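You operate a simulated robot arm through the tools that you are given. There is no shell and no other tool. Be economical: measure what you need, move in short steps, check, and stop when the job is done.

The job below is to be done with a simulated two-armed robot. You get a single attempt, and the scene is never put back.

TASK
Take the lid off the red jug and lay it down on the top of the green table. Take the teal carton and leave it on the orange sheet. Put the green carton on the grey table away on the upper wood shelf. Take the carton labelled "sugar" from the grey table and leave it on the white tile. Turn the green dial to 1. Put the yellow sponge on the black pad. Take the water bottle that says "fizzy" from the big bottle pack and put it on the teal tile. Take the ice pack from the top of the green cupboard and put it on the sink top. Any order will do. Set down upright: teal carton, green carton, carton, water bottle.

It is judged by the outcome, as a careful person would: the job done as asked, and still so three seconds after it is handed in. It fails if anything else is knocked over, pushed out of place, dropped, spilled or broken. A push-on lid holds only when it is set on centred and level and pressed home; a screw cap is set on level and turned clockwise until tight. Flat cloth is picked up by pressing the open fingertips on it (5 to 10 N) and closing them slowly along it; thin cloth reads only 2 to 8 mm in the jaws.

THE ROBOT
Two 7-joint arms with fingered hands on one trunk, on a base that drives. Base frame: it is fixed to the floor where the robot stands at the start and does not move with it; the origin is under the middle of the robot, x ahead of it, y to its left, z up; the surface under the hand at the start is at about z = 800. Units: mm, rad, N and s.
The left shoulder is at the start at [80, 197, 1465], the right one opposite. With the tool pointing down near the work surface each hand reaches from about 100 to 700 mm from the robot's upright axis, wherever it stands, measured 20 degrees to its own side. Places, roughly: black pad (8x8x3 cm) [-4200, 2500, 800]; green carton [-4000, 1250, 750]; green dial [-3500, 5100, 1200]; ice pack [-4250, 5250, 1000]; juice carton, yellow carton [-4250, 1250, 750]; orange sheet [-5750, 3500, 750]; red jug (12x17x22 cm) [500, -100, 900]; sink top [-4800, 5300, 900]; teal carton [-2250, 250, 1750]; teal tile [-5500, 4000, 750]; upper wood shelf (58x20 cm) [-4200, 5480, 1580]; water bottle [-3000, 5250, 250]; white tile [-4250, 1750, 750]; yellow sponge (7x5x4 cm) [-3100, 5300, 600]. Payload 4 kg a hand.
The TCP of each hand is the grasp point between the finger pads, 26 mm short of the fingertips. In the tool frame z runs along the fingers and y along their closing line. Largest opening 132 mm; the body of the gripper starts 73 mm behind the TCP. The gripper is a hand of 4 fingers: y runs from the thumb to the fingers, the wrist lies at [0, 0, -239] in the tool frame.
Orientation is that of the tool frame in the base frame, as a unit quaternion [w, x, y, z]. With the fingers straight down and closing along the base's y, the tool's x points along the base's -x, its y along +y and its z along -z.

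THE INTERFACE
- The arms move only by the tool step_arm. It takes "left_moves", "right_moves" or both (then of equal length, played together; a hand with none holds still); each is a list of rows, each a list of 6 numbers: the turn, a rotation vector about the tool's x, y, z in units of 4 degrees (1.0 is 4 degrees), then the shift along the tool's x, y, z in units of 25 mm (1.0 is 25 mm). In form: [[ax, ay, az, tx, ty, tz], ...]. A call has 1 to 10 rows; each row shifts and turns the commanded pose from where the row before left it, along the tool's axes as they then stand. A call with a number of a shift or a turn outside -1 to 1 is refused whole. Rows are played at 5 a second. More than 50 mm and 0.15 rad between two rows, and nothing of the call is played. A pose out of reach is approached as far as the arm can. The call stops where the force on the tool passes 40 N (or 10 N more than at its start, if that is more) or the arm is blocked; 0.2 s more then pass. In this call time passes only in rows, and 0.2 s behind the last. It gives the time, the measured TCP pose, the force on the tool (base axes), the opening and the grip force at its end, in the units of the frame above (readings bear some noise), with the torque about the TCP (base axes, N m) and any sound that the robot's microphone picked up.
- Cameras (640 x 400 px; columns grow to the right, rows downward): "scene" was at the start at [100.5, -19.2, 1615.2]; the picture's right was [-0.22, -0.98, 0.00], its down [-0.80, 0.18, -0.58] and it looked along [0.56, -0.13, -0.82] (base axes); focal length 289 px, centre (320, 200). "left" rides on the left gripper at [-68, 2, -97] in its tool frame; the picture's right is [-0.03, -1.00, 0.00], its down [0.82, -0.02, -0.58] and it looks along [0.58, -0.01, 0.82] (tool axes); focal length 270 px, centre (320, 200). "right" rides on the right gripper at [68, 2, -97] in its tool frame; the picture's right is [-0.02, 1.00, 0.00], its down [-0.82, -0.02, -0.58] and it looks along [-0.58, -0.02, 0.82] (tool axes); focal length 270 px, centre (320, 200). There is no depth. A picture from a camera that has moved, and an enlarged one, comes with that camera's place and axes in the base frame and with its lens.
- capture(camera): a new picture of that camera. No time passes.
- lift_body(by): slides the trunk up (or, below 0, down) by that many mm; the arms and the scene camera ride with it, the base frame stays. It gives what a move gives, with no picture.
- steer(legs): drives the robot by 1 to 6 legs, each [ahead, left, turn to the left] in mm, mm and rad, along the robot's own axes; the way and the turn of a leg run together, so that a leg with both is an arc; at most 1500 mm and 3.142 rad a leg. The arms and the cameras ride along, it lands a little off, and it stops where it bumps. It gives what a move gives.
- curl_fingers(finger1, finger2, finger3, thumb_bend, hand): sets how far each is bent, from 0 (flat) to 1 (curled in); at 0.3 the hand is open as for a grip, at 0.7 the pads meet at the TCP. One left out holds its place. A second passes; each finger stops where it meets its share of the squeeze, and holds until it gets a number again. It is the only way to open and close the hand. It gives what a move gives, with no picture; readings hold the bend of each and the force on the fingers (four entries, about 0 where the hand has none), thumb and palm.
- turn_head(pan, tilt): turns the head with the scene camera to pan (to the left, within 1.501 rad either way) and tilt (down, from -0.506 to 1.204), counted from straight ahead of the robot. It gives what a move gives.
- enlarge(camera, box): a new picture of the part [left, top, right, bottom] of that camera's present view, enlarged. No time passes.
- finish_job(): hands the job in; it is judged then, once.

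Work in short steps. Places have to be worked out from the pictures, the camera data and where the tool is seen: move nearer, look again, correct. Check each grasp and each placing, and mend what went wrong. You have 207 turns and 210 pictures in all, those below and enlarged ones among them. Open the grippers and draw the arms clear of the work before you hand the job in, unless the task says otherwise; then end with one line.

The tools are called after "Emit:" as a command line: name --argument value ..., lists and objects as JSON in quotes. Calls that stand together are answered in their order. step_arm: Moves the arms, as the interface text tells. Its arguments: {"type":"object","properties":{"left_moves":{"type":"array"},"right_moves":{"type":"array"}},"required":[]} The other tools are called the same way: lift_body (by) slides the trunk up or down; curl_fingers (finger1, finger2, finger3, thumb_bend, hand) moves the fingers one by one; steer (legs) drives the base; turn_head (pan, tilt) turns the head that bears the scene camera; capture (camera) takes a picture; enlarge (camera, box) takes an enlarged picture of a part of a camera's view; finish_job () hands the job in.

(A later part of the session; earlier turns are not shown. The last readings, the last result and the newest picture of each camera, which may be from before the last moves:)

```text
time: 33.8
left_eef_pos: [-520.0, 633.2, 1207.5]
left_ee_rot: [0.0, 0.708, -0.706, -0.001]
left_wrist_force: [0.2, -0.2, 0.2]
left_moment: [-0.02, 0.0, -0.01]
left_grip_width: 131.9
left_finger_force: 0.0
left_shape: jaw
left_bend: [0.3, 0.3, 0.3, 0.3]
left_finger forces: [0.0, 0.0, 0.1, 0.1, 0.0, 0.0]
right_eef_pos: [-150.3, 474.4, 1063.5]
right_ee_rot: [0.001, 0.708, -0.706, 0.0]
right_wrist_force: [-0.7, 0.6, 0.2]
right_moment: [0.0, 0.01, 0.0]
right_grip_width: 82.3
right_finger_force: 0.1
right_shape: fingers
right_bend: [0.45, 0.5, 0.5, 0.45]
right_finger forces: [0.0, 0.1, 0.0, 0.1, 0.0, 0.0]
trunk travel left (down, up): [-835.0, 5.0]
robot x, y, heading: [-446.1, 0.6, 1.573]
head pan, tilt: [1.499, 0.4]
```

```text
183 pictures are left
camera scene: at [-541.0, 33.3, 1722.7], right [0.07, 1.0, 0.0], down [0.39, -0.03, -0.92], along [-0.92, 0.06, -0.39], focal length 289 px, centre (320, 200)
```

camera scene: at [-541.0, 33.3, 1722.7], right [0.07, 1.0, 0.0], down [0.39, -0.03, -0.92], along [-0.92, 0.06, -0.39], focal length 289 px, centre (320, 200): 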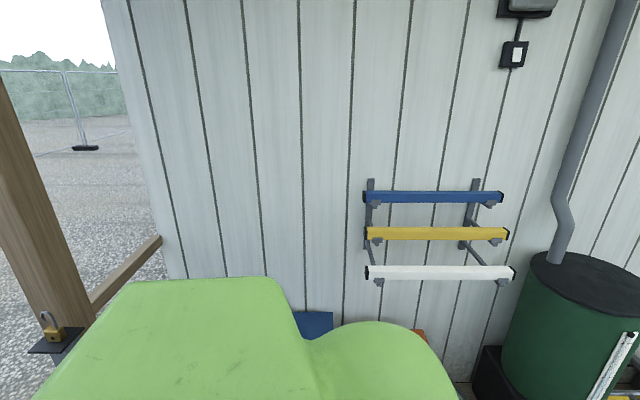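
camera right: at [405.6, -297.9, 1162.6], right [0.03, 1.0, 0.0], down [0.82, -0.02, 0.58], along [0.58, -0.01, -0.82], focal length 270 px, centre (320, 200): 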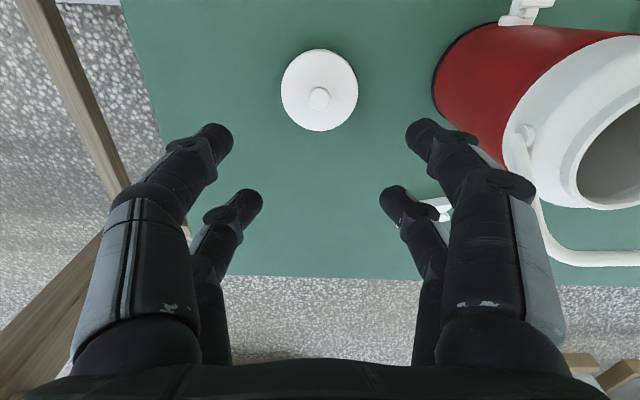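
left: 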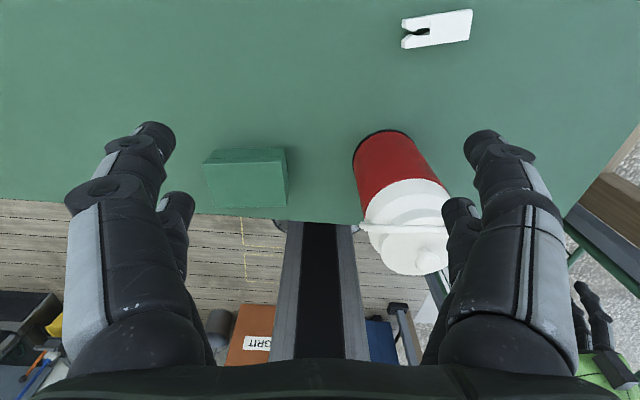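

The doorway is in the wall at x≈-1650, y≈3100–3900. I tuck the arms before driving there.

Emit:
step_arm --left_moves '[[0, 0, 0, 1, 0.5, 0], [0, 0, 0, 1, 0.5, 0], [0, 0, 0, 1, 0.5, 0], [0, 0, 0, 1, 0.5, 0], [0, 0, 0, 1, 0.5, 0], [0, 0, 0, 1, 0.5, 0], [0, 0, 0, 1, 0.5, 0], [0, 0, 0, 1, 0.5, 0], [0, 0, 0, 1, 0.5, 0], [0, 0, 0, 0.5, 0, 0]]' --right_moves '[[0, 0, 0, 1, 0, 0], [0, 0, 0, 1, 0, 0], [0, 0, 0, 1, 0, 0], [0, 0, 0, 0.5, 0, 0], [0, 0, 0, 0, 0, 0], [0, 0, 0, 0, 0, 0], [0, 0, 0, 0, 0, 0], [0, 0, 0, 0, 0, 0], [0, 0, 0, 0, 0, 0], [0, 0, 0, 0, 0, 0]]'

Emit:
steer --legs '[[1150, 0, 0], [1150, 0, 0]]'

Emit:
capture --camera "scene"

```text
time: 36.0
left_eef_pos: [-620.8, 478.5, 1131.6]
left_ee_rot: [0.0, 0.708, -0.706, 0.0]
left_wrist_force: [0.5, -0.2, -0.3]
left_moment: [0.02, 0.03, 0.0]
left_grip_width: 131.8
left_finger_force: 0.0
left_shape: jaw
left_bend: [0.3, 0.3, 0.3, 0.3]
left_finger forces: [0.0, 0.0, 0.0, 0.1, 0.0, 0.1]
left hand out of reach, approached as far as the arm can: row 4, 5, 6, 7, 8, 9, 10
right_eef_pos: [-150.4, 387.9, 1064.2]
right_ee_rot: [0.001, 0.708, -0.706, 0.0]
right_wrist_force: [0.2, -0.5, 0.4]
right_moment: [-0.03, 0.02, 0.05]
right_grip_width: 82.2
right_finger_force: 0.0
right_shape: fingers
right_bend: [0.45, 0.5, 0.5, 0.45]
right_finger forces: [0.0, 0.0, 0.1, 0.0, 0.1, 0.0]
trunk travel left (down, up): [-835.0, 5.0]
robot x, y, heading: [-449.2, 2.3, 1.573]
head pan, tilt: [1.499, 0.4]
```

```text
time: 47.2
left_eef_pos: [-641.1, 2765.8, 1133.0]
left_ee_rot: [-0.001, 0.711, -0.703, -0.001]
left_wrist_force: [-0.3, 0.1, -0.8]
left_moment: [0.01, 0.02, -0.02]
left_grip_width: 131.9
left_finger_force: 0.1
left_shape: jaw
left_bend: [0.3, 0.3, 0.3, 0.3]
left_finger forces: [0.0, 0.1, 0.1, 0.0, 0.1, 0.0]
right_eef_pos: [-170.1, 2679.2, 1064.1]
right_ee_rot: [0.001, 0.711, -0.703, -0.001]
right_wrist_force: [-0.3, -1.1, 0.3]
right_moment: [0.02, 0.03, 0.0]
right_grip_width: 82.4
right_finger_force: 0.2
right_shape: fingers
right_bend: [0.45, 0.5, 0.5, 0.45]
right_finger forces: [0.1, 0.0, 0.0, 0.0, 0.1, 0.0]
trunk travel left (down, up): [-835.0, 5.0]
robot x, y, heading: [-463.7, 2287.0, 1.581]
head pan, tilt: [1.499, 0.4]
```

```text
182 pictures are left
camera scene: at [-558.3, 2320.6, 1722.7], right [0.06, 1.0, 0.0], down [0.39, -0.02, -0.92], along [-0.92, 0.06, -0.39], focal length 289 px, centre (320, 200)
```

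scene: 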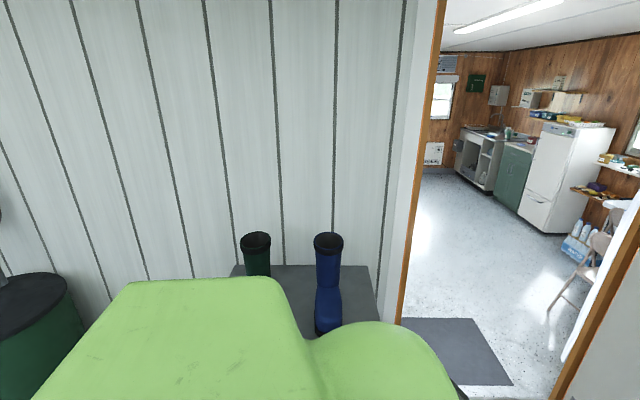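

I can see inside the room. I turn to face the doorway and look.

Emit:
steer --legs '[[0, 0, 1.56]]'

Emit:
turn_head --pan -0.7 --tilt 0.5

Emit:
capture --camera "scene"

```text
time: 51.5
left_eef_pos: [-941.3, 2111.2, 1132.6]
left_ee_rot: [0.0, 1.0, 0.009, -0.002]
left_wrist_force: [-0.6, 0.3, 0.8]
left_moment: [0.02, -0.03, 0.0]
left_grip_width: 132.0
left_finger_force: 0.0
left_shape: jaw
left_bend: [0.3, 0.3, 0.3, 0.3]
left_finger forces: [0.1, 0.0, 0.0, 0.0, 0.0, 0.0]
right_eef_pos: [-857.6, 2583.7, 1063.4]
right_ee_rot: [0.001, 1.0, 0.009, 0.0]
right_wrist_force: [0.1, -1.2, -0.9]
right_moment: [-0.02, -0.01, 0.01]
right_grip_width: 82.3
right_finger_force: 0.1
right_shape: fingers
right_bend: [0.45, 0.5, 0.5, 0.45]
right_finger forces: [0.0, 0.0, 0.0, 0.0, 0.0, 0.0]
trunk travel left (down, up): [-835.0, 5.0]
robot x, y, heading: [-471.6, 2291.3, -3.123]
head pan, tilt: [1.499, 0.4]
```

```text
time: 53.5
left_eef_pos: [-941.3, 2112.0, 1132.4]
left_ee_rot: [0.0, 1.0, 0.009, -0.001]
left_wrist_force: [-0.1, -0.2, -0.1]
left_moment: [0.0, -0.02, 0.0]
left_grip_width: 131.7
left_finger_force: 0.0
left_shape: jaw
left_bend: [0.3, 0.3, 0.3, 0.3]
left_finger forces: [0.0, 0.0, 0.0, 0.0, 0.0, 0.0]
right_eef_pos: [-857.6, 2583.4, 1063.7]
right_ee_rot: [0.001, 1.0, 0.009, 0.0]
right_wrist_force: [0.3, 0.0, 0.3]
right_moment: [-0.01, 0.0, 0.01]
right_grip_width: 82.3
right_finger_force: 0.1
right_shape: fingers
right_bend: [0.45, 0.5, 0.5, 0.45]
right_finger forces: [0.1, 0.0, 0.0, 0.0, 0.1, 0.0]
trunk travel left (down, up): [-835.0, 5.0]
robot x, y, heading: [-461.5, 2289.9, -3.133]
head pan, tilt: [-0.7, 0.499]
```

```text
181 pictures are left
camera scene: at [-566.3, 2343.2, 1713.5], right [0.63, 0.78, 0.0], down [0.37, -0.3, -0.88], along [-0.68, 0.55, -0.48], focal length 289 px, centre (320, 200)
```

scene: 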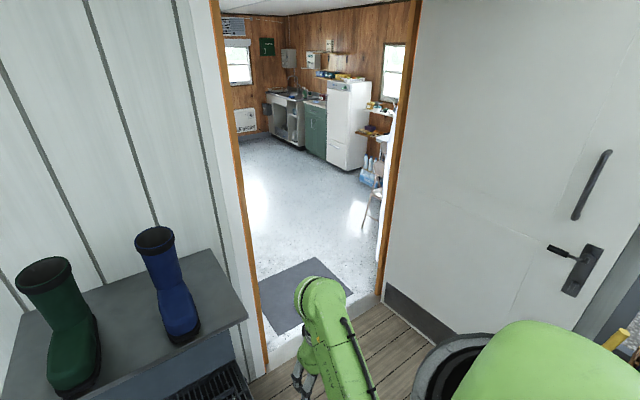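

The doorway runs y≈2740–3740. I strafe to its centre, then drive through.

Emit:
steer --legs '[[0, -955, 0]]'

Emit:
turn_head --pan 0.0 --tilt 0.6

Emit:
capture --camera "scene"

```text
time: 58.6
left_eef_pos: [-958.5, 3069.2, 1131.8]
left_ee_rot: [-0.001, 1.0, 0.013, -0.001]
left_wrist_force: [-0.1, -0.1, -0.5]
left_moment: [0.03, 0.04, -0.02]
left_grip_width: 131.8
left_finger_force: 0.1
left_shape: jaw
left_bend: [0.3, 0.3, 0.3, 0.3]
left_finger forces: [0.0, 0.0, 0.0, 0.1, 0.1, 0.0]
right_eef_pos: [-880.4, 3540.8, 1064.1]
right_ee_rot: [0.0, 1.0, 0.012, 0.0]
right_wrist_force: [0.1, -0.7, 0.8]
right_moment: [0.03, 0.03, 0.0]
right_grip_width: 82.3
right_finger_force: 0.1
right_shape: fingers
right_bend: [0.45, 0.5, 0.5, 0.45]
right_finger forces: [0.0, 0.1, 0.1, 0.0, 0.0, 0.0]
trunk travel left (down, up): [-835.0, 5.0]
robot x, y, heading: [-483.7, 3252.9, -3.119]
head pan, tilt: [-0.7, 0.499]
```

```text
time: 59.6
left_eef_pos: [-959.9, 3069.1, 1132.3]
left_ee_rot: [0.001, 1.0, 0.012, -0.001]
left_wrist_force: [0.3, 0.0, -0.5]
left_moment: [-0.01, -0.02, -0.01]
left_grip_width: 132.0
left_finger_force: 0.1
left_shape: jaw
left_bend: [0.3, 0.3, 0.3, 0.3]
left_finger forces: [0.1, 0.0, 0.0, 0.0, 0.1, 0.0]
right_eef_pos: [-880.3, 3543.1, 1064.6]
right_ee_rot: [0.001, 1.0, 0.012, 0.0]
right_wrist_force: [0.1, -0.2, -0.2]
right_moment: [-0.03, 0.02, 0.0]
right_grip_width: 82.3
right_finger_force: 0.1
right_shape: fingers
right_bend: [0.45, 0.5, 0.5, 0.45]
right_finger forces: [0.0, 0.0, 0.0, 0.0, 0.1, 0.0]
trunk travel left (down, up): [-835.0, 5.0]
robot x, y, heading: [-484.7, 3254.2, -3.113]
head pan, tilt: [0.0, 0.6]
```

```text
180 pictures are left
camera scene: at [-604.2, 3246.5, 1704.4], right [-0.02, 1.0, 0.0], down [0.56, 0.01, -0.83], along [-0.82, -0.02, -0.56], focal length 289 px, centre (320, 200)
```

scene: 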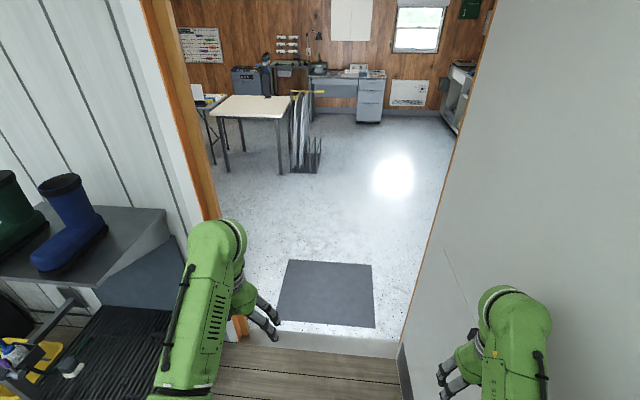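

Well centred. I straighten and drive through in two legs.

Emit:
steer --legs '[[0, 0, -0.028], [900, 0, 0], [900, 0, 0]]'

Emit:
capture --camera "scene"

Emit:
turn_head --pan 1.2 --tilt 0.3

Emit:
capture --camera "scene"

Emit:
turn_head --pan -1.1 --tilt 0.3

Emit:
capture --camera "scene"

```text
time: 69.0
left_eef_pos: [-2762.9, 3100.5, 1131.5]
left_ee_rot: [0.0, 1.0, -0.006, 0.002]
left_wrist_force: [0.0, -0.6, 0.7]
left_moment: [-0.03, -0.01, -0.01]
left_grip_width: 131.9
left_finger_force: 0.1
left_shape: jaw
left_bend: [0.3, 0.3, 0.3, 0.3]
left_finger forces: [0.1, 0.0, 0.1, 0.0, 0.0, 0.1]
right_eef_pos: [-2665.3, 3570.3, 1063.8]
right_ee_rot: [0.002, 1.0, -0.006, 0.001]
right_wrist_force: [0.8, 0.8, 0.9]
right_moment: [0.0, -0.01, 0.03]
right_grip_width: 82.5
right_finger_force: 0.1
right_shape: fingers
right_bend: [0.45, 0.5, 0.5, 0.45]
right_finger forces: [0.0, 0.1, 0.0, 0.0, 0.1, 0.0]
trunk travel left (down, up): [-835.0, 5.0]
robot x, y, heading: [-2280.1, 3265.2, 3.129]
head pan, tilt: [0.0, 0.6]
```

```text
179 pictures are left
camera scene: at [-2416.4, 3264.3, 1704.6], right [0.01, 1.0, 0.0], down [0.57, -0.01, -0.82], along [-0.82, 0.01, -0.57], focal length 289 px, centre (320, 200)
```

scene: 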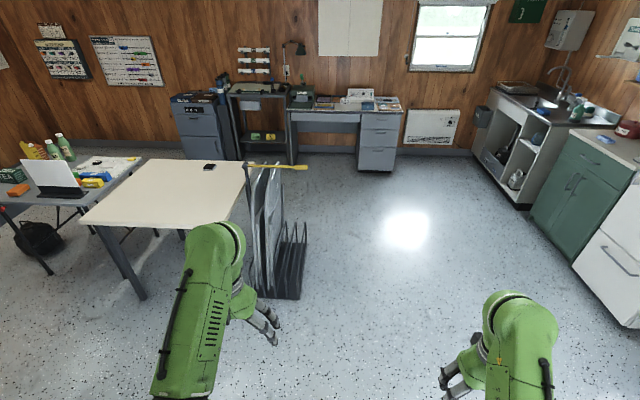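

```text
time: 70.4
left_eef_pos: [-2747.2, 3099.9, 1118.0]
left_ee_rot: [0.001, 1.0, -0.006, 0.015]
left_wrist_force: [-0.3, 0.3, -0.3]
left_moment: [-0.01, -0.03, 0.02]
left_grip_width: 131.8
left_finger_force: 0.0
left_shape: jaw
left_bend: [0.3, 0.3, 0.3, 0.3]
left_finger forces: [0.0, 0.0, 0.1, 0.0, 0.0, 0.1]
right_eef_pos: [-2655.7, 3570.3, 1067.6]
right_ee_rot: [0.001, 1.0, -0.007, -0.003]
right_wrist_force: [-0.6, -0.5, -0.4]
right_moment: [0.02, 0.01, -0.01]
right_grip_width: 82.4
right_finger_force: 0.1
right_shape: fingers
right_bend: [0.45, 0.5, 0.5, 0.45]
right_finger forces: [0.0, 0.0, 0.0, 0.1, 0.1, 0.0]
trunk travel left (down, up): [-835.0, 5.0]
robot x, y, heading: [-2282.3, 3267.4, 3.135]
head pan, tilt: [1.201, 0.3]
```

```text
178 pictures are left
camera scene: at [-2363.4, 3176.6, 1732.6], right [-0.93, 0.37, -0.01], down [0.12, 0.27, -0.95], along [-0.35, -0.89, -0.3], focal length 289 px, centre (320, 200)
```

scene: 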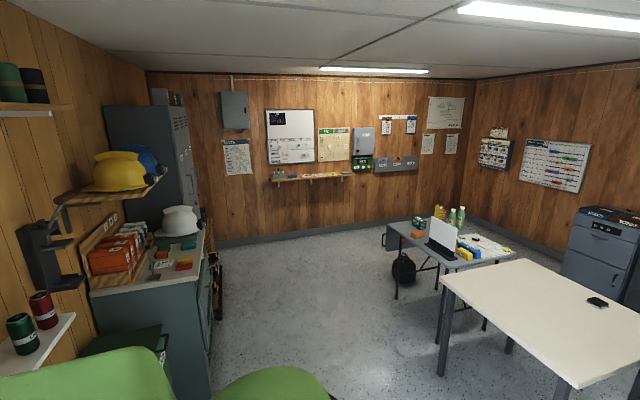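

```text
time: 72.6
left_eef_pos: [-2746.7, 3100.1, 1118.0]
left_ee_rot: [0.001, 1.0, -0.006, 0.015]
left_wrist_force: [0.0, 0.2, -0.4]
left_moment: [0.02, 0.0, -0.01]
left_grip_width: 132.0
left_finger_force: 0.0
left_shape: jaw
left_bend: [0.3, 0.3, 0.3, 0.3]
left_finger forces: [0.1, 0.1, 0.1, 0.0, 0.0, 0.0]
right_eef_pos: [-2656.5, 3569.3, 1066.1]
right_ee_rot: [0.001, 1.0, -0.007, -0.003]
right_wrist_force: [-0.6, 0.3, 0.3]
right_moment: [-0.02, 0.01, 0.03]
right_grip_width: 82.7
right_finger_force: 0.1
right_shape: fingers
right_bend: [0.45, 0.5, 0.5, 0.45]
right_finger forces: [0.0, 0.0, 0.0, 0.0, 0.1, 0.1]
trunk travel left (down, up): [-835.0, 5.0]
robot x, y, heading: [-2276.7, 3264.9, 3.126]
head pan, tilt: [-1.1, 0.3]
```

```text
177 pictures are left
camera scene: at [-2369.1, 3346.8, 1732.6], right [0.9, 0.44, 0.01], down [0.14, -0.27, -0.95], along [-0.42, 0.86, -0.3], focal length 289 px, centre (320, 200)
```

scene: 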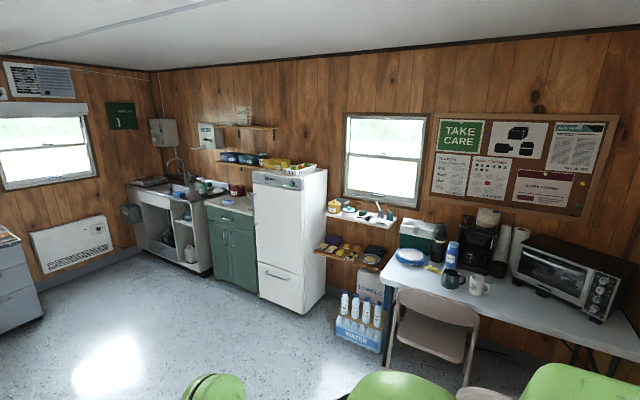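

The room is clear. Kitchen side is to the north (+y). I turn to face +y and drive in front of the shelves with the sponge.

Emit:
steer --legs '[[0, 0, -1.56], [600, 800, 0]]'

Emit:
turn_head --pan 0 --tilt 0.55

Emit:
capture --camera "scene"

```text
time: 81.5
left_eef_pos: [-3247.3, 4335.2, 1134.8]
left_ee_rot: [0.003, -0.705, 0.709, 0.003]
left_wrist_force: [0.3, -0.8, 0.4]
left_moment: [-0.02, -0.01, 0.0]
left_grip_width: 131.9
left_finger_force: 0.0
left_shape: jaw
left_bend: [0.3, 0.3, 0.3, 0.3]
left_finger forces: [0.0, 0.0, 0.1, 0.1, 0.1, 0.0]
right_eef_pos: [-2778.7, 4241.5, 1066.2]
right_ee_rot: [0.002, -0.705, 0.709, 0.004]
right_wrist_force: [-0.3, 0.1, -0.6]
right_moment: [-0.03, 0.04, -0.02]
right_grip_width: 82.5
right_finger_force: 0.1
right_shape: fingers
right_bend: [0.45, 0.5, 0.5, 0.45]
right_finger forces: [0.0, 0.1, 0.1, 0.1, 0.0, 0.0]
trunk travel left (down, up): [-835.0, 5.0]
robot x, y, heading: [-3083.2, 3864.7, 1.568]
head pan, tilt: [-1.1, 0.3]
```

```text
time: 82.9
left_eef_pos: [-3249.8, 4334.2, 1133.6]
left_ee_rot: [0.003, -0.705, 0.709, 0.003]
left_wrist_force: [-0.5, -0.5, -0.4]
left_moment: [0.0, -0.02, 0.02]
left_grip_width: 132.0
left_finger_force: 0.1
left_shape: jaw
left_bend: [0.3, 0.3, 0.3, 0.3]
left_finger forces: [0.0, 0.0, 0.0, 0.0, 0.1, 0.0]
right_eef_pos: [-2779.7, 4242.7, 1067.1]
right_ee_rot: [0.002, -0.705, 0.709, 0.004]
right_wrist_force: [-0.6, -0.3, 0.3]
right_moment: [0.0, 0.03, 0.02]
right_grip_width: 82.5
right_finger_force: 0.0
right_shape: fingers
right_bend: [0.45, 0.5, 0.5, 0.45]
right_finger forces: [0.1, 0.1, 0.0, 0.0, 0.0, 0.1]
trunk travel left (down, up): [-835.0, 5.0]
robot x, y, heading: [-3084.7, 3865.7, 1.572]
head pan, tilt: [0.0, 0.55]
```

```text
176 pictures are left
camera scene: at [-3080.0, 3981.9, 1709.0], right [1.0, -0.01, 0.0], down [0.0, -0.52, -0.85], along [0.01, 0.85, -0.52], focal length 289 px, centre (320, 200)
```

scene: 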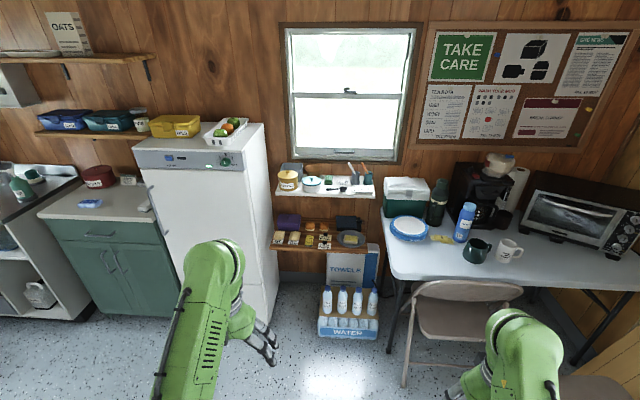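

I enlarge the interesting parts: shelves, bottle pack, fridge dial, cupboard top.

Emit:
enlarge --camera "scene" --box '[260, 160, 400, 250]'

Emit:
enlarge --camera "scene" --box '[300, 240, 400, 350]'

Emit:
enlarge --camera "scene" --box '[20, 120, 270, 260]'

Emit:
enlarge --camera "scene" --box '[0, 0, 260, 170]'

```text
4.44 times, centred on (330, 205) of scene
camera zoom: at [-3080.0, 3981.9, 1709.0], right [1.0, -0.01, 0.0], down [0.0, -0.52, -0.85], along [0.01, 0.85, -0.52], focal length 1284 px, centre (276, 178)
```

zoom: 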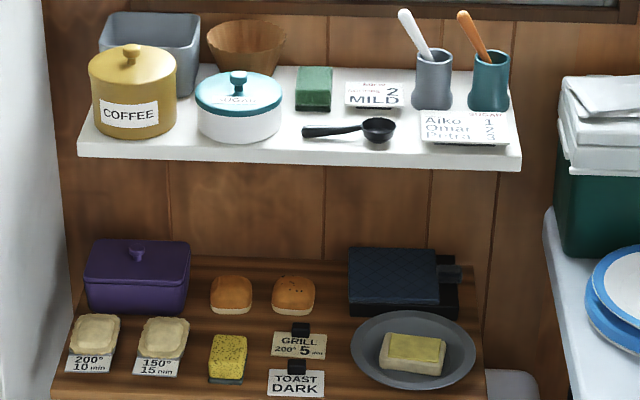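

```text
3.64 times, centred on (350, 295) of scene
camera zoom: at [-3080.0, 3981.9, 1709.0], right [1.0, -0.01, 0.0], down [0.0, -0.52, -0.85], along [0.01, 0.85, -0.52], focal length 1050 px, centre (211, -146)
```

zoom: 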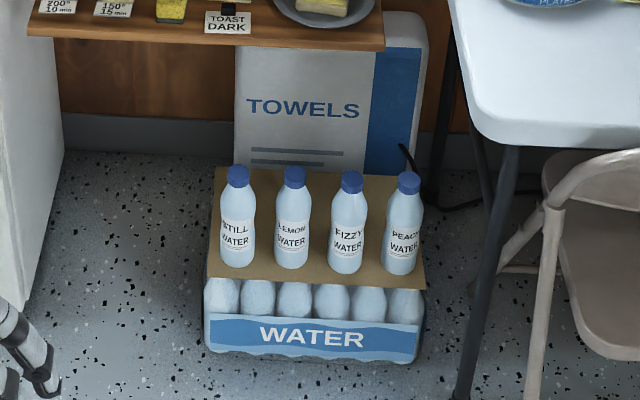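

```text
2.56 times, centred on (145, 190) of scene
camera zoom: at [-3080.0, 3981.9, 1709.0], right [1.0, -0.01, 0.0], down [0.0, -0.52, -0.85], along [0.01, 0.85, -0.52], focal length 739 px, centre (768, 226)
```

zoom: 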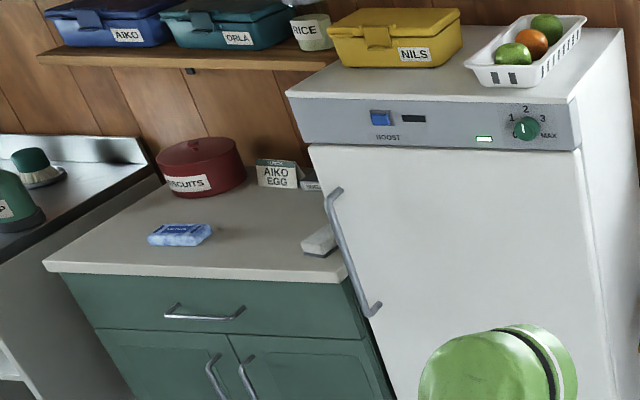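

```text
2.35 times, centred on (130, 85) of scene
camera zoom: at [-3080.0, 3981.9, 1709.0], right [1.0, -0.01, 0.0], down [0.0, -0.52, -0.85], along [0.01, 0.85, -0.52], focal length 680 px, centre (767, 471)
```

zoom: 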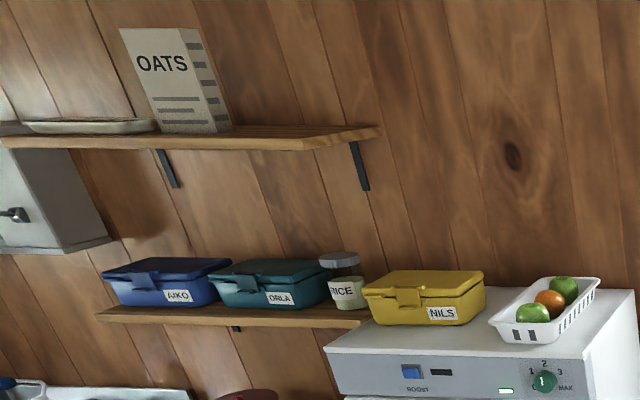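

Dial is on the fridge (pointer at ~2, "1" at left), sponge on lower wood shelf, fizzy bottle third in pack, blue ice pack on the green cupboard. First I extend the left hand and pitch it horizontal for the dial.

Emit:
step_arm --left_moves '[[0, 0, 0, -1, 0, 0], [0, 0, 0, -1, 0, 0], [0, 0, 0, -1, 0, 0], [0, 0, 0, -1, 0, 0], [0, 0, 0, -1, 0, 0], [0, 0, 0, -1, 0, 0], [0, 0, 0, -1, 0, 0], [0, -1, 0, 0, 0, 0], [0, -1, 0, 0, 0, 0], [0, -1, 0, 0, 0, 0]]'

Emit:
step_arm --left_moves '[[0, -1, 0, 0, 0, 0], [0, -1, 0, 0, 0, 0], [0, -1, 0, 0, 0, 0], [0, -1, 0, 0, 0, 0], [0, -1, 0, 0, 0, 0], [0, -1, 0, 0, 0, 0], [0, -1, 0, 0, 0, 0], [0, -1, 0, 0, 0, 0], [0, -1, 0, 0, 0, 0], [0, -1, 0, 0, 0, 0]]'

Emit:
step_arm --left_moves '[[0, -1, 0, 0, 0, 0], [0, -1, 0, 0, 0, 0], [0, -1, 0, 0, 0, 0], [0, -1, 0, 0, 0, 0], [0, -1, 0, 0, 0, 0], [0, -1, 0, 0, 0, 0], [0, -1, 0, 0, 0, 0], [0, -1, 0, 0, 0, 0], [0, -1, 0, 0, 0, 0], [0, -0.5, 0, 0, 0, 0]]'

Emit:
capture --camera "left"

```text
time: 85.1
left_eef_pos: [-3247.3, 4510.2, 1135.0]
left_ee_rot: [0.077, -0.701, 0.705, 0.077]
left_wrist_force: [-0.2, -0.2, 1.0]
left_moment: [0.01, 0.04, 0.01]
left_grip_width: 132.2
left_finger_force: 0.1
left_shape: jaw
left_bend: [0.3, 0.3, 0.3, 0.3]
left_finger forces: [0.0, 0.0, 0.0, 0.1, 0.0, 0.0]
right_eef_pos: [-2779.2, 4241.4, 1067.0]
right_ee_rot: [0.002, -0.705, 0.709, 0.004]
right_wrist_force: [-0.5, 0.2, 0.4]
right_moment: [-0.01, -0.02, -0.02]
right_grip_width: 82.5
right_finger_force: 0.1
right_shape: fingers
right_bend: [0.45, 0.5, 0.5, 0.45]
right_finger forces: [0.1, 0.1, 0.1, 0.1, 0.1, 0.0]
trunk travel left (down, up): [-835.0, 5.0]
robot x, y, heading: [-3081.8, 3865.1, 1.566]
head pan, tilt: [0.0, 0.55]
```

```text
time: 87.3
left_eef_pos: [-3247.1, 4511.2, 1134.7]
left_ee_rot: [0.313, -0.632, 0.636, 0.312]
left_wrist_force: [-0.1, -0.2, 0.3]
left_moment: [-0.01, 0.0, -0.02]
left_grip_width: 131.8
left_finger_force: 0.0
left_shape: jaw
left_bend: [0.3, 0.3, 0.3, 0.3]
left_finger forces: [0.0, 0.0, 0.1, 0.0, 0.0, 0.0]
right_eef_pos: [-2778.3, 4240.5, 1065.5]
right_ee_rot: [0.002, -0.706, 0.709, 0.003]
right_wrist_force: [0.5, 0.3, 0.7]
right_moment: [0.01, 0.02, 0.01]
right_grip_width: 82.3
right_finger_force: 0.2
right_shape: fingers
right_bend: [0.45, 0.5, 0.5, 0.45]
right_finger forces: [0.0, 0.1, 0.0, 0.0, 0.1, 0.0]
trunk travel left (down, up): [-835.0, 5.0]
robot x, y, heading: [-3078.5, 3865.8, 1.562]
head pan, tilt: [0.0, 0.55]
```

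```text
time: 89.5
left_eef_pos: [-3248.2, 4511.0, 1136.0]
left_ee_rot: [0.504, -0.497, 0.5, 0.5]
left_wrist_force: [-0.8, -0.1, -0.5]
left_moment: [-0.04, 0.01, 0.01]
left_grip_width: 132.2
left_finger_force: 0.0
left_shape: jaw
left_bend: [0.3, 0.3, 0.3, 0.3]
left_finger forces: [0.1, 0.1, 0.0, 0.0, 0.0, 0.0]
right_eef_pos: [-2779.2, 4241.7, 1066.4]
right_ee_rot: [0.002, -0.705, 0.709, 0.004]
right_wrist_force: [-0.2, 0.6, 0.5]
right_moment: [0.02, 0.02, 0.03]
right_grip_width: 82.6
right_finger_force: 0.2
right_shape: fingers
right_bend: [0.45, 0.5, 0.5, 0.45]
right_finger forces: [0.0, 0.1, 0.0, 0.0, 0.0, 0.0]
trunk travel left (down, up): [-835.0, 5.0]
robot x, y, heading: [-3077.6, 3864.3, 1.561]
head pan, tilt: [0.0, 0.55]
```

```text
171 pictures are left
camera left: at [-3250.2, 4413.7, 1203.4], right [1.0, -0.01, 0.03], down [0.02, -0.57, -0.82], along [0.02, 0.82, -0.57], focal length 270 px, centre (320, 200)
```

left: 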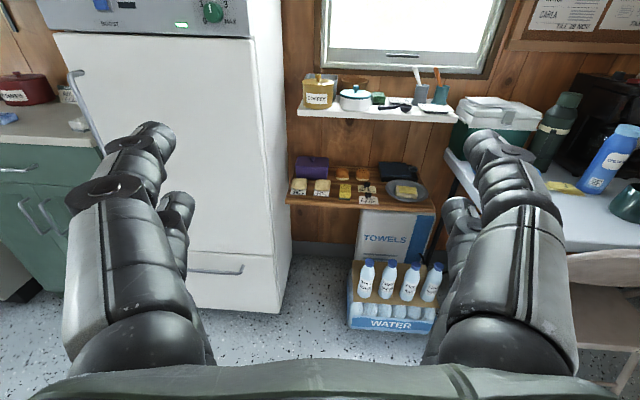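

Dial triangulates to ≈(-3479,5130,1197). I drive left/ahead so the left hand is in front of it, and raise the hand.

Emit:
steer --legs '[[380, 231, 0.01]]'

Emit:
step_arm --left_moves '[[0, 0, 0, -0.8, 0, 0], [0, 0, 0, -0.8, 0, 0], [0, 0, 0, -0.8, 0, 0]]'

Emit:
capture --camera "left"

Emit:
capture --camera "scene"

```text
time: 92.2
left_eef_pos: [-3487.3, 4889.7, 1136.1]
left_ee_rot: [0.501, -0.498, 0.497, 0.504]
left_wrist_force: [0.0, -0.3, 0.6]
left_moment: [0.0, -0.01, 0.03]
left_grip_width: 131.8
left_finger_force: 0.0
left_shape: jaw
left_bend: [0.3, 0.3, 0.3, 0.3]
left_finger forces: [0.0, 0.0, 0.0, 0.1, 0.0, 0.1]
right_eef_pos: [-3015.2, 4625.9, 1066.5]
right_ee_rot: [-0.003, 0.709, -0.705, -0.004]
right_wrist_force: [1.1, -0.7, 0.9]
right_moment: [0.0, 0.03, 0.02]
right_grip_width: 82.7
right_finger_force: 0.1
right_shape: fingers
right_bend: [0.45, 0.5, 0.5, 0.45]
right_finger forces: [0.1, 0.1, 0.1, 0.0, 0.0, 0.0]
trunk travel left (down, up): [-835.0, 5.0]
robot x, y, heading: [-3312.2, 4244.4, 1.58]
head pan, tilt: [0.0, 0.55]
```

```text
time: 93.0
left_eef_pos: [-3488.6, 4889.8, 1196.4]
left_ee_rot: [0.5, -0.5, 0.497, 0.503]
left_wrist_force: [0.6, -0.3, 0.8]
left_moment: [-0.01, -0.02, -0.01]
left_grip_width: 131.9
left_finger_force: 0.0
left_shape: jaw
left_bend: [0.3, 0.3, 0.3, 0.3]
left_finger forces: [0.0, 0.0, 0.1, 0.0, 0.0, 0.0]
right_eef_pos: [-3016.5, 4627.6, 1066.9]
right_ee_rot: [-0.002, 0.709, -0.705, -0.004]
right_wrist_force: [-0.1, 0.0, 0.0]
right_moment: [-0.01, -0.01, 0.04]
right_grip_width: 82.2
right_finger_force: 0.0
right_shape: fingers
right_bend: [0.45, 0.5, 0.5, 0.45]
right_finger forces: [0.0, 0.0, 0.1, 0.0, 0.1, 0.1]
trunk travel left (down, up): [-835.0, 5.0]
robot x, y, heading: [-3315.6, 4245.2, 1.572]
head pan, tilt: [0.0, 0.55]
```

```text
170 pictures are left
camera left: at [-3489.7, 4793.7, 1263.8], right [1.0, 0.01, 0.02], down [0.02, -0.57, -0.82], along [0.01, 0.82, -0.57], focal length 270 px, centre (320, 200)
```

left: 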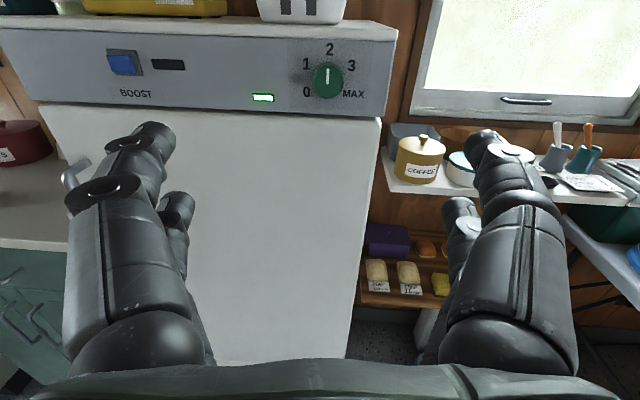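

```text
169 pictures are left
camera scene: at [-3315.1, 4364.4, 1708.9], right [1.0, 0.01, 0.0], down [0.0, -0.52, -0.85], along [0.0, 0.85, -0.52], focal length 289 px, centre (320, 200)
```

scene: 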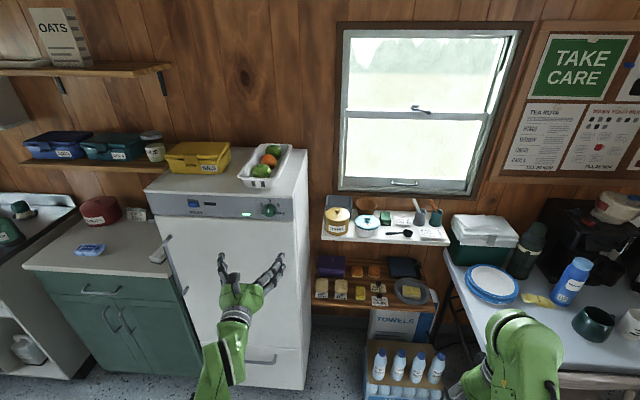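

Dial at (-3480,5137,1198). I zoom in to read the dial scale.

Emit:
enlarge --camera "left" --box '[280, 30, 380, 120]'

Emit:
curl_fingers --hand "left" --finger1 0.48 --finger2 0.48 --finger3 0.48 --thumb_bend 0.48

Emit:
step_arm --left_moves '[[0, 0, 0, 0, -0.34, 1], [0, 0, 0, 0, 0, 1], [0, 0, 0, 0, 0, 1], [0, 0, 0, 0, 0, 1], [0, 0, 0, 0, 0, 1], [0, 0, 0, 0, 0, 1], [0, 0, 0, 0, 0, 1], [0, 0, 0, 0, 0, 0.6]]'

Emit:
capture --camera "left"

```text
4.44 times, centred on (330, 75) of left
camera zoom: at [-3489.7, 4793.7, 1263.8], right [1.0, 0.01, 0.02], down [0.02, -0.57, -0.82], along [0.01, 0.82, -0.57], focal length 1201 px, centre (276, 756)
```

zoom: 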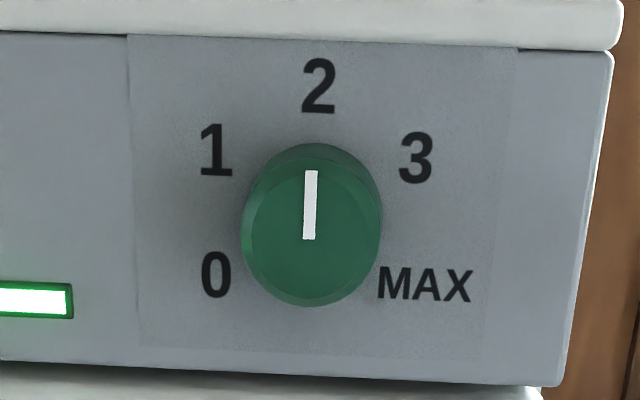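

```text
time: 94.0
left_eef_pos: [-3487.6, 4890.2, 1195.9]
left_ee_rot: [0.501, -0.499, 0.497, 0.503]
left_wrist_force: [0.4, 0.6, 0.2]
left_moment: [-0.01, -0.01, -0.04]
left_grip_width: 73.2
left_finger_force: 0.2
left_shape: fingers
left_bend: [0.48, 0.48, 0.48, 0.48]
left_finger forces: [0.0, 0.0, 0.0, 0.1, 0.0, 0.0]
right_eef_pos: [-3016.9, 4627.3, 1066.8]
right_ee_rot: [-0.002, 0.709, -0.706, -0.004]
right_wrist_force: [-0.1, 0.0, -0.6]
right_moment: [0.04, -0.02, -0.04]
right_grip_width: 82.4
right_finger_force: 0.0
right_shape: fingers
right_bend: [0.45, 0.5, 0.5, 0.45]
right_finger forces: [0.0, 0.0, 0.0, 0.0, 0.0, 0.0]
trunk travel left (down, up): [-835.0, 5.0]
robot x, y, heading: [-3312.2, 4250.4, 1.574]
head pan, tilt: [0.0, 0.55]
```

```text
time: 95.8
left_eef_pos: [-3480.7, 5081.7, 1197.2]
left_ee_rot: [0.5, -0.5, 0.496, 0.504]
left_wrist_force: [-0.3, -1.1, 0.0]
left_moment: [0.02, -0.03, -0.01]
left_grip_width: 73.2
left_finger_force: 0.0
left_shape: fingers
left_bend: [0.48, 0.48, 0.48, 0.48]
left_finger forces: [0.1, 0.1, 0.1, 0.1, 0.0, 0.1]
right_eef_pos: [-3017.1, 4627.9, 1066.0]
right_ee_rot: [-0.003, 0.709, -0.705, -0.003]
right_wrist_force: [-0.3, 0.0, -0.2]
right_moment: [0.01, 0.05, 0.05]
right_grip_width: 82.1
right_finger_force: 0.1
right_shape: fingers
right_bend: [0.45, 0.5, 0.5, 0.45]
right_finger forces: [0.0, 0.0, 0.1, 0.0, 0.0, 0.0]
trunk travel left (down, up): [-835.0, 5.0]
robot x, y, heading: [-3314.7, 4246.9, 1.581]
head pan, tilt: [0.0, 0.55]
```

```text
167 pictures are left
camera left: at [-3482.0, 4984.1, 1263.8], right [1.0, 0.01, 0.03], down [0.02, -0.57, -0.82], along [0.01, 0.82, -0.57], focal length 270 px, centre (320, 200)
```

left: 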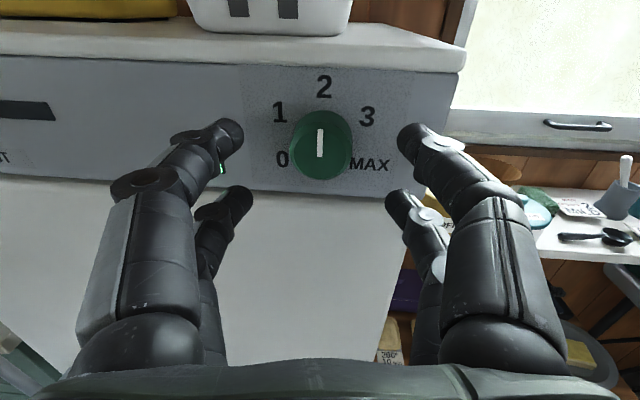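

Aligned. I advance further around the knob in small steps.

Emit:
step_arm --left_moves '[[0, 0, 0, 0, 0, 0.4], [0, 0, 0, 0, 0, 0.4], [0, 0, 0, 0, 0, 0.4], [0, 0, 0, 0, 0, 0.2]]'

Emit:
capture --camera "left"

```text
time: 96.8
left_eef_pos: [-3481.7, 5113.5, 1197.7]
left_ee_rot: [0.501, -0.499, 0.497, 0.503]
left_wrist_force: [0.0, -6.3, 1.4]
left_moment: [-0.03, -0.07, -0.3]
left_grip_width: 73.3
left_finger_force: 3.3
left_shape: fingers
left_bend: [0.48, 0.48, 0.48, 0.48]
left_finger forces: [0.1, 0.0, 6.1, 0.0, 0.0, 0.0]
right_eef_pos: [-3016.2, 4625.7, 1066.2]
right_ee_rot: [-0.003, 0.709, -0.705, -0.005]
right_wrist_force: [-0.5, -0.9, 0.1]
right_moment: [-0.02, 0.01, 0.0]
right_grip_width: 82.4
right_finger_force: 0.1
right_shape: fingers
right_bend: [0.45, 0.5, 0.5, 0.45]
right_finger forces: [0.0, 0.1, 0.1, 0.0, 0.0, 0.0]
trunk travel left (down, up): [-835.0, 5.0]
robot x, y, heading: [-3313.9, 4249.9, 1.574]
head pan, tilt: [0.0, 0.55]
```

```text
166 pictures are left
camera left: at [-3482.5, 5016.2, 1266.6], right [1.0, 0.01, 0.03], down [0.02, -0.57, -0.82], along [0.01, 0.82, -0.57], focal length 270 px, centre (320, 200)
```

left: 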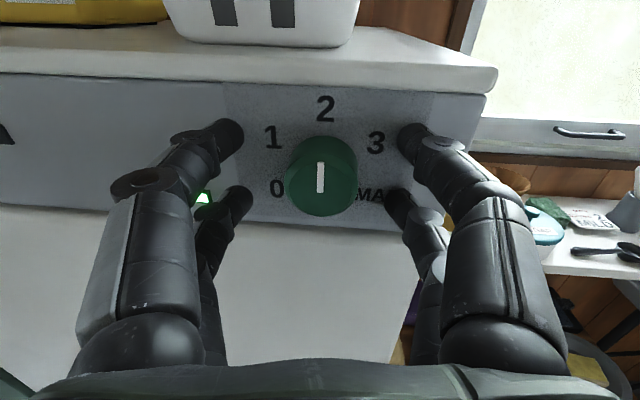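

Fingertips reach the panel. I back off 4 mm and close on the knob.

Emit:
step_arm --left_moves '[[0, 0, 0, 0, 0, -0.2]]'

Emit:
curl_fingers --hand "left" --finger1 0.7 --finger2 0.7 --finger3 0.7 --thumb_bend 0.7

Emit:
capture --camera "left"

```text
time: 97.2
left_eef_pos: [-3479.8, 5112.3, 1196.4]
left_ee_rot: [0.501, -0.499, 0.497, 0.503]
left_wrist_force: [-0.1, 0.4, -1.2]
left_moment: [0.01, 0.0, 0.0]
left_grip_width: 73.2
left_finger_force: 0.0
left_shape: fingers
left_bend: [0.48, 0.48, 0.48, 0.48]
left_finger forces: [0.1, 0.1, 0.0, 0.1, 0.0, 0.1]
right_eef_pos: [-3015.3, 4627.8, 1066.0]
right_ee_rot: [-0.002, 0.708, -0.706, -0.004]
right_wrist_force: [0.8, -0.7, -0.4]
right_moment: [0.01, -0.02, 0.0]
right_grip_width: 82.3
right_finger_force: 0.1
right_shape: fingers
right_bend: [0.45, 0.5, 0.5, 0.45]
right_finger forces: [0.0, 0.0, 0.1, 0.1, 0.0, 0.0]
trunk travel left (down, up): [-835.0, 5.0]
robot x, y, heading: [-3314.0, 4248.1, 1.577]
head pan, tilt: [0.0, 0.55]
```

```text
time: 98.2
left_eef_pos: [-3480.7, 5109.3, 1198.4]
left_ee_rot: [0.501, -0.499, 0.497, 0.503]
left_wrist_force: [0.7, 0.6, 1.0]
left_moment: [0.02, 0.0, -0.03]
left_grip_width: 14.2
left_finger_force: 8.0
left_shape: fingers
left_bend: [0.66, 0.64, 0.64, 0.68]
left_finger forces: [3.7, 4.4, 3.9, 0.1, 4.5, 0.0]
right_eef_pos: [-3016.4, 4626.2, 1065.8]
right_ee_rot: [-0.002, 0.708, -0.706, -0.004]
right_wrist_force: [0.0, -0.3, 0.6]
right_moment: [0.02, -0.03, -0.01]
right_grip_width: 82.5
right_finger_force: 0.1
right_shape: fingers
right_bend: [0.45, 0.5, 0.5, 0.45]
right_finger forces: [0.0, 0.1, 0.0, 0.0, 0.0, 0.0]
trunk travel left (down, up): [-835.0, 5.0]
robot x, y, heading: [-3318.5, 4248.1, 1.575]
head pan, tilt: [0.0, 0.55]
```

```text
165 pictures are left
camera left: at [-3481.7, 5013.7, 1265.0], right [1.0, 0.01, 0.03], down [0.02, -0.57, -0.82], along [0.01, 0.82, -0.57], focal length 270 px, centre (320, 200)
```

left: 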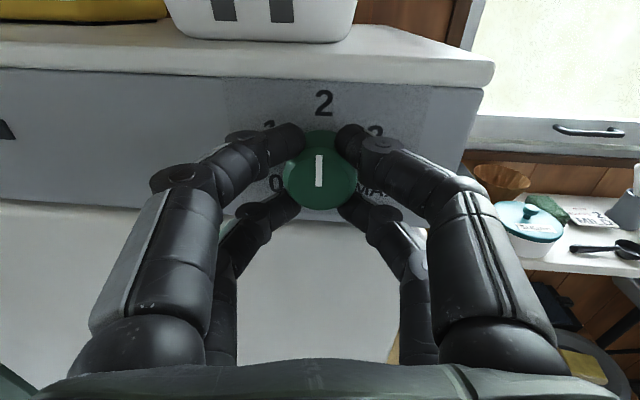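

All four fingers hold the knob (~4 N each). I rotate it counter-clockwise 40° and check.

Emit:
step_arm --left_moves '[[0, 0, -1, 0, 0, 0], [0, 0, -1, 0, 0, 0], [0, 0, -1, 0, 0, 0], [0, 0, -1, 0, 0, 0], [0, 0, -1, 0, 0, 0], [0, 0, -1, 0, 0, 0], [0, 0, -1, 0, 0, 0], [0, 0, -1, 0, 0, 0], [0, 0, -1, 0, 0, 0], [0, 0, -1, 0, 0, 0]]'

Emit:
capture --camera "left"

```text
time: 100.4
left_eef_pos: [-3480.2, 5111.0, 1197.8]
left_ee_rot: [0.642, -0.639, 0.296, 0.301]
left_wrist_force: [-0.6, 2.2, 1.9]
left_moment: [-0.05, -0.01, -0.03]
left_grip_width: 14.1
left_finger_force: 8.5
left_shape: fingers
left_bend: [0.66, 0.65, 0.64, 0.68]
left_finger forces: [3.8, 4.6, 4.3, 0.0, 4.4, 0.1]
right_eef_pos: [-3016.7, 4627.0, 1066.5]
right_ee_rot: [-0.003, 0.709, -0.705, -0.004]
right_wrist_force: [0.3, 0.0, -0.1]
right_moment: [0.02, 0.01, 0.01]
right_grip_width: 82.7
right_finger_force: 0.0
right_shape: fingers
right_bend: [0.45, 0.5, 0.5, 0.45]
right_finger forces: [0.1, 0.0, 0.1, 0.1, 0.0, 0.0]
trunk travel left (down, up): [-835.0, 5.0]
robot x, y, heading: [-3314.8, 4250.3, 1.571]
head pan, tilt: [0.0, 0.55]
```

```text
164 pictures are left
camera left: at [-3526.2, 5013.5, 1247.4], right [0.75, 0.0, 0.66], down [0.54, -0.57, -0.62], along [0.38, 0.82, -0.43], focal length 270 px, centre (320, 200)
```

left: 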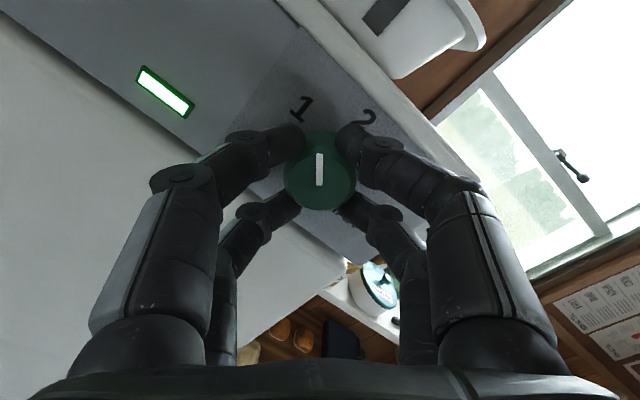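

The knob follows; "1" is about 16° further. I turn four more units and look.

Emit:
step_arm --left_moves '[[0, 0, -1, 0, 0, 0], [0, 0, -1, 0, 0, 0], [0, 0, -1, 0, 0, 0], [0, 0, -1, 0, 0, 0]]'

Emit:
enlarge --camera "left" --box '[220, 60, 420, 240]'

```text
time: 101.4
left_eef_pos: [-3480.2, 5110.3, 1196.3]
left_ee_rot: [0.679, -0.674, 0.204, 0.208]
left_wrist_force: [-1.7, 1.9, 0.8]
left_moment: [-0.1, -0.01, -0.04]
left_grip_width: 14.3
left_finger_force: 8.5
left_shape: fingers
left_bend: [0.66, 0.65, 0.64, 0.68]
left_finger forces: [3.9, 5.1, 4.2, 0.0, 4.3, 0.1]
right_eef_pos: [-3015.8, 4627.6, 1066.3]
right_ee_rot: [-0.003, 0.709, -0.705, -0.003]
right_wrist_force: [-0.3, -0.5, 0.6]
right_moment: [0.01, -0.01, 0.0]
right_grip_width: 82.3
right_finger_force: 0.2
right_shape: fingers
right_bend: [0.45, 0.5, 0.5, 0.45]
right_finger forces: [0.1, 0.1, 0.1, 0.1, 0.0, 0.0]
trunk travel left (down, up): [-835.0, 5.0]
robot x, y, heading: [-3314.9, 4249.9, 1.578]
head pan, tilt: [0.0, 0.55]
```

```text
2.22 times, centred on (320, 150) of left
camera zoom: at [-3538.8, 5013.6, 1232.6], right [0.54, 0.0, 0.84], down [0.69, -0.57, -0.44], along [0.48, 0.82, -0.3], focal length 601 px, centre (320, 311)
```

zoom: 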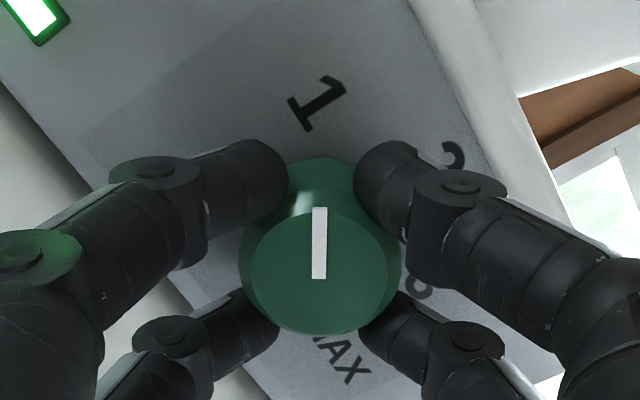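

Pointer lines up with "1". I release and retract.

Emit:
curl_fingers --hand "left" --finger1 0.48 --finger2 0.48 --finger3 0.48 --thumb_bend 0.48

Emit:
step_arm --left_moves '[[0, 0, 0, 0, 0, -1], [0, 0, 0, 0, 0, -1], [0, 0, 0, 0, 0, -1], [0, 0, 0, 0, 0, -1], [0, 0, 0, 0, 0, -1], [0, 0, 0, 0, 0, -1]]'

Emit:
capture --camera "left"

```text
time: 102.4
left_eef_pos: [-3481.0, 5110.9, 1197.7]
left_ee_rot: [0.678, -0.675, 0.204, 0.21]
left_wrist_force: [0.8, -0.2, 0.6]
left_moment: [0.0, 0.02, 0.0]
left_grip_width: 72.2
left_finger_force: 0.1
left_shape: fingers
left_bend: [0.48, 0.48, 0.48, 0.48]
left_finger forces: [0.1, 0.0, 0.0, 0.1, 0.0, 0.0]
right_eef_pos: [-3016.1, 4627.0, 1066.5]
right_ee_rot: [-0.002, 0.709, -0.705, -0.004]
right_wrist_force: [-0.3, 0.0, 0.0]
right_moment: [0.0, 0.04, 0.0]
right_grip_width: 82.4
right_finger_force: 0.0
right_shape: fingers
right_bend: [0.45, 0.5, 0.5, 0.45]
right_finger forces: [0.1, 0.0, 0.0, 0.0, 0.1, 0.0]
trunk travel left (down, up): [-835.0, 5.0]
robot x, y, heading: [-3313.5, 4246.4, 1.576]
head pan, tilt: [0.0, 0.55]
```

```text
time: 103.8
left_eef_pos: [-3481.8, 4958.5, 1198.0]
left_ee_rot: [0.678, -0.674, 0.203, 0.21]
left_wrist_force: [0.4, -0.3, -0.5]
left_moment: [0.03, 0.02, -0.03]
left_grip_width: 72.3
left_finger_force: 0.0
left_shape: fingers
left_bend: [0.48, 0.48, 0.48, 0.48]
left_finger forces: [0.0, 0.1, 0.1, 0.1, 0.0, 0.1]
right_eef_pos: [-3016.6, 4626.3, 1067.8]
right_ee_rot: [-0.003, 0.709, -0.705, -0.004]
right_wrist_force: [-0.6, -0.4, 0.7]
right_moment: [-0.01, 0.02, 0.0]
right_grip_width: 82.3
right_finger_force: 0.1
right_shape: fingers
right_bend: [0.45, 0.5, 0.5, 0.45]
right_finger forces: [0.1, 0.0, 0.0, 0.1, 0.0, 0.1]
trunk travel left (down, up): [-835.0, 5.0]
robot x, y, heading: [-3316.3, 4250.2, 1.577]
head pan, tilt: [0.0, 0.55]
```

```text
162 pictures are left
camera left: at [-3537.6, 4861.9, 1234.1], right [0.54, 0.0, 0.84], down [0.69, -0.57, -0.44], along [0.48, 0.82, -0.3], focal length 270 px, centre (320, 200)
```

left: 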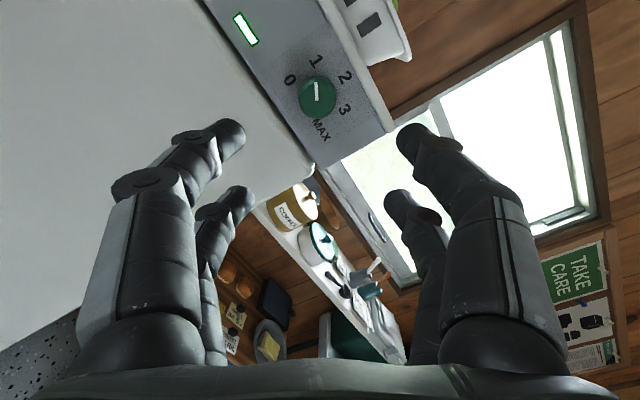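

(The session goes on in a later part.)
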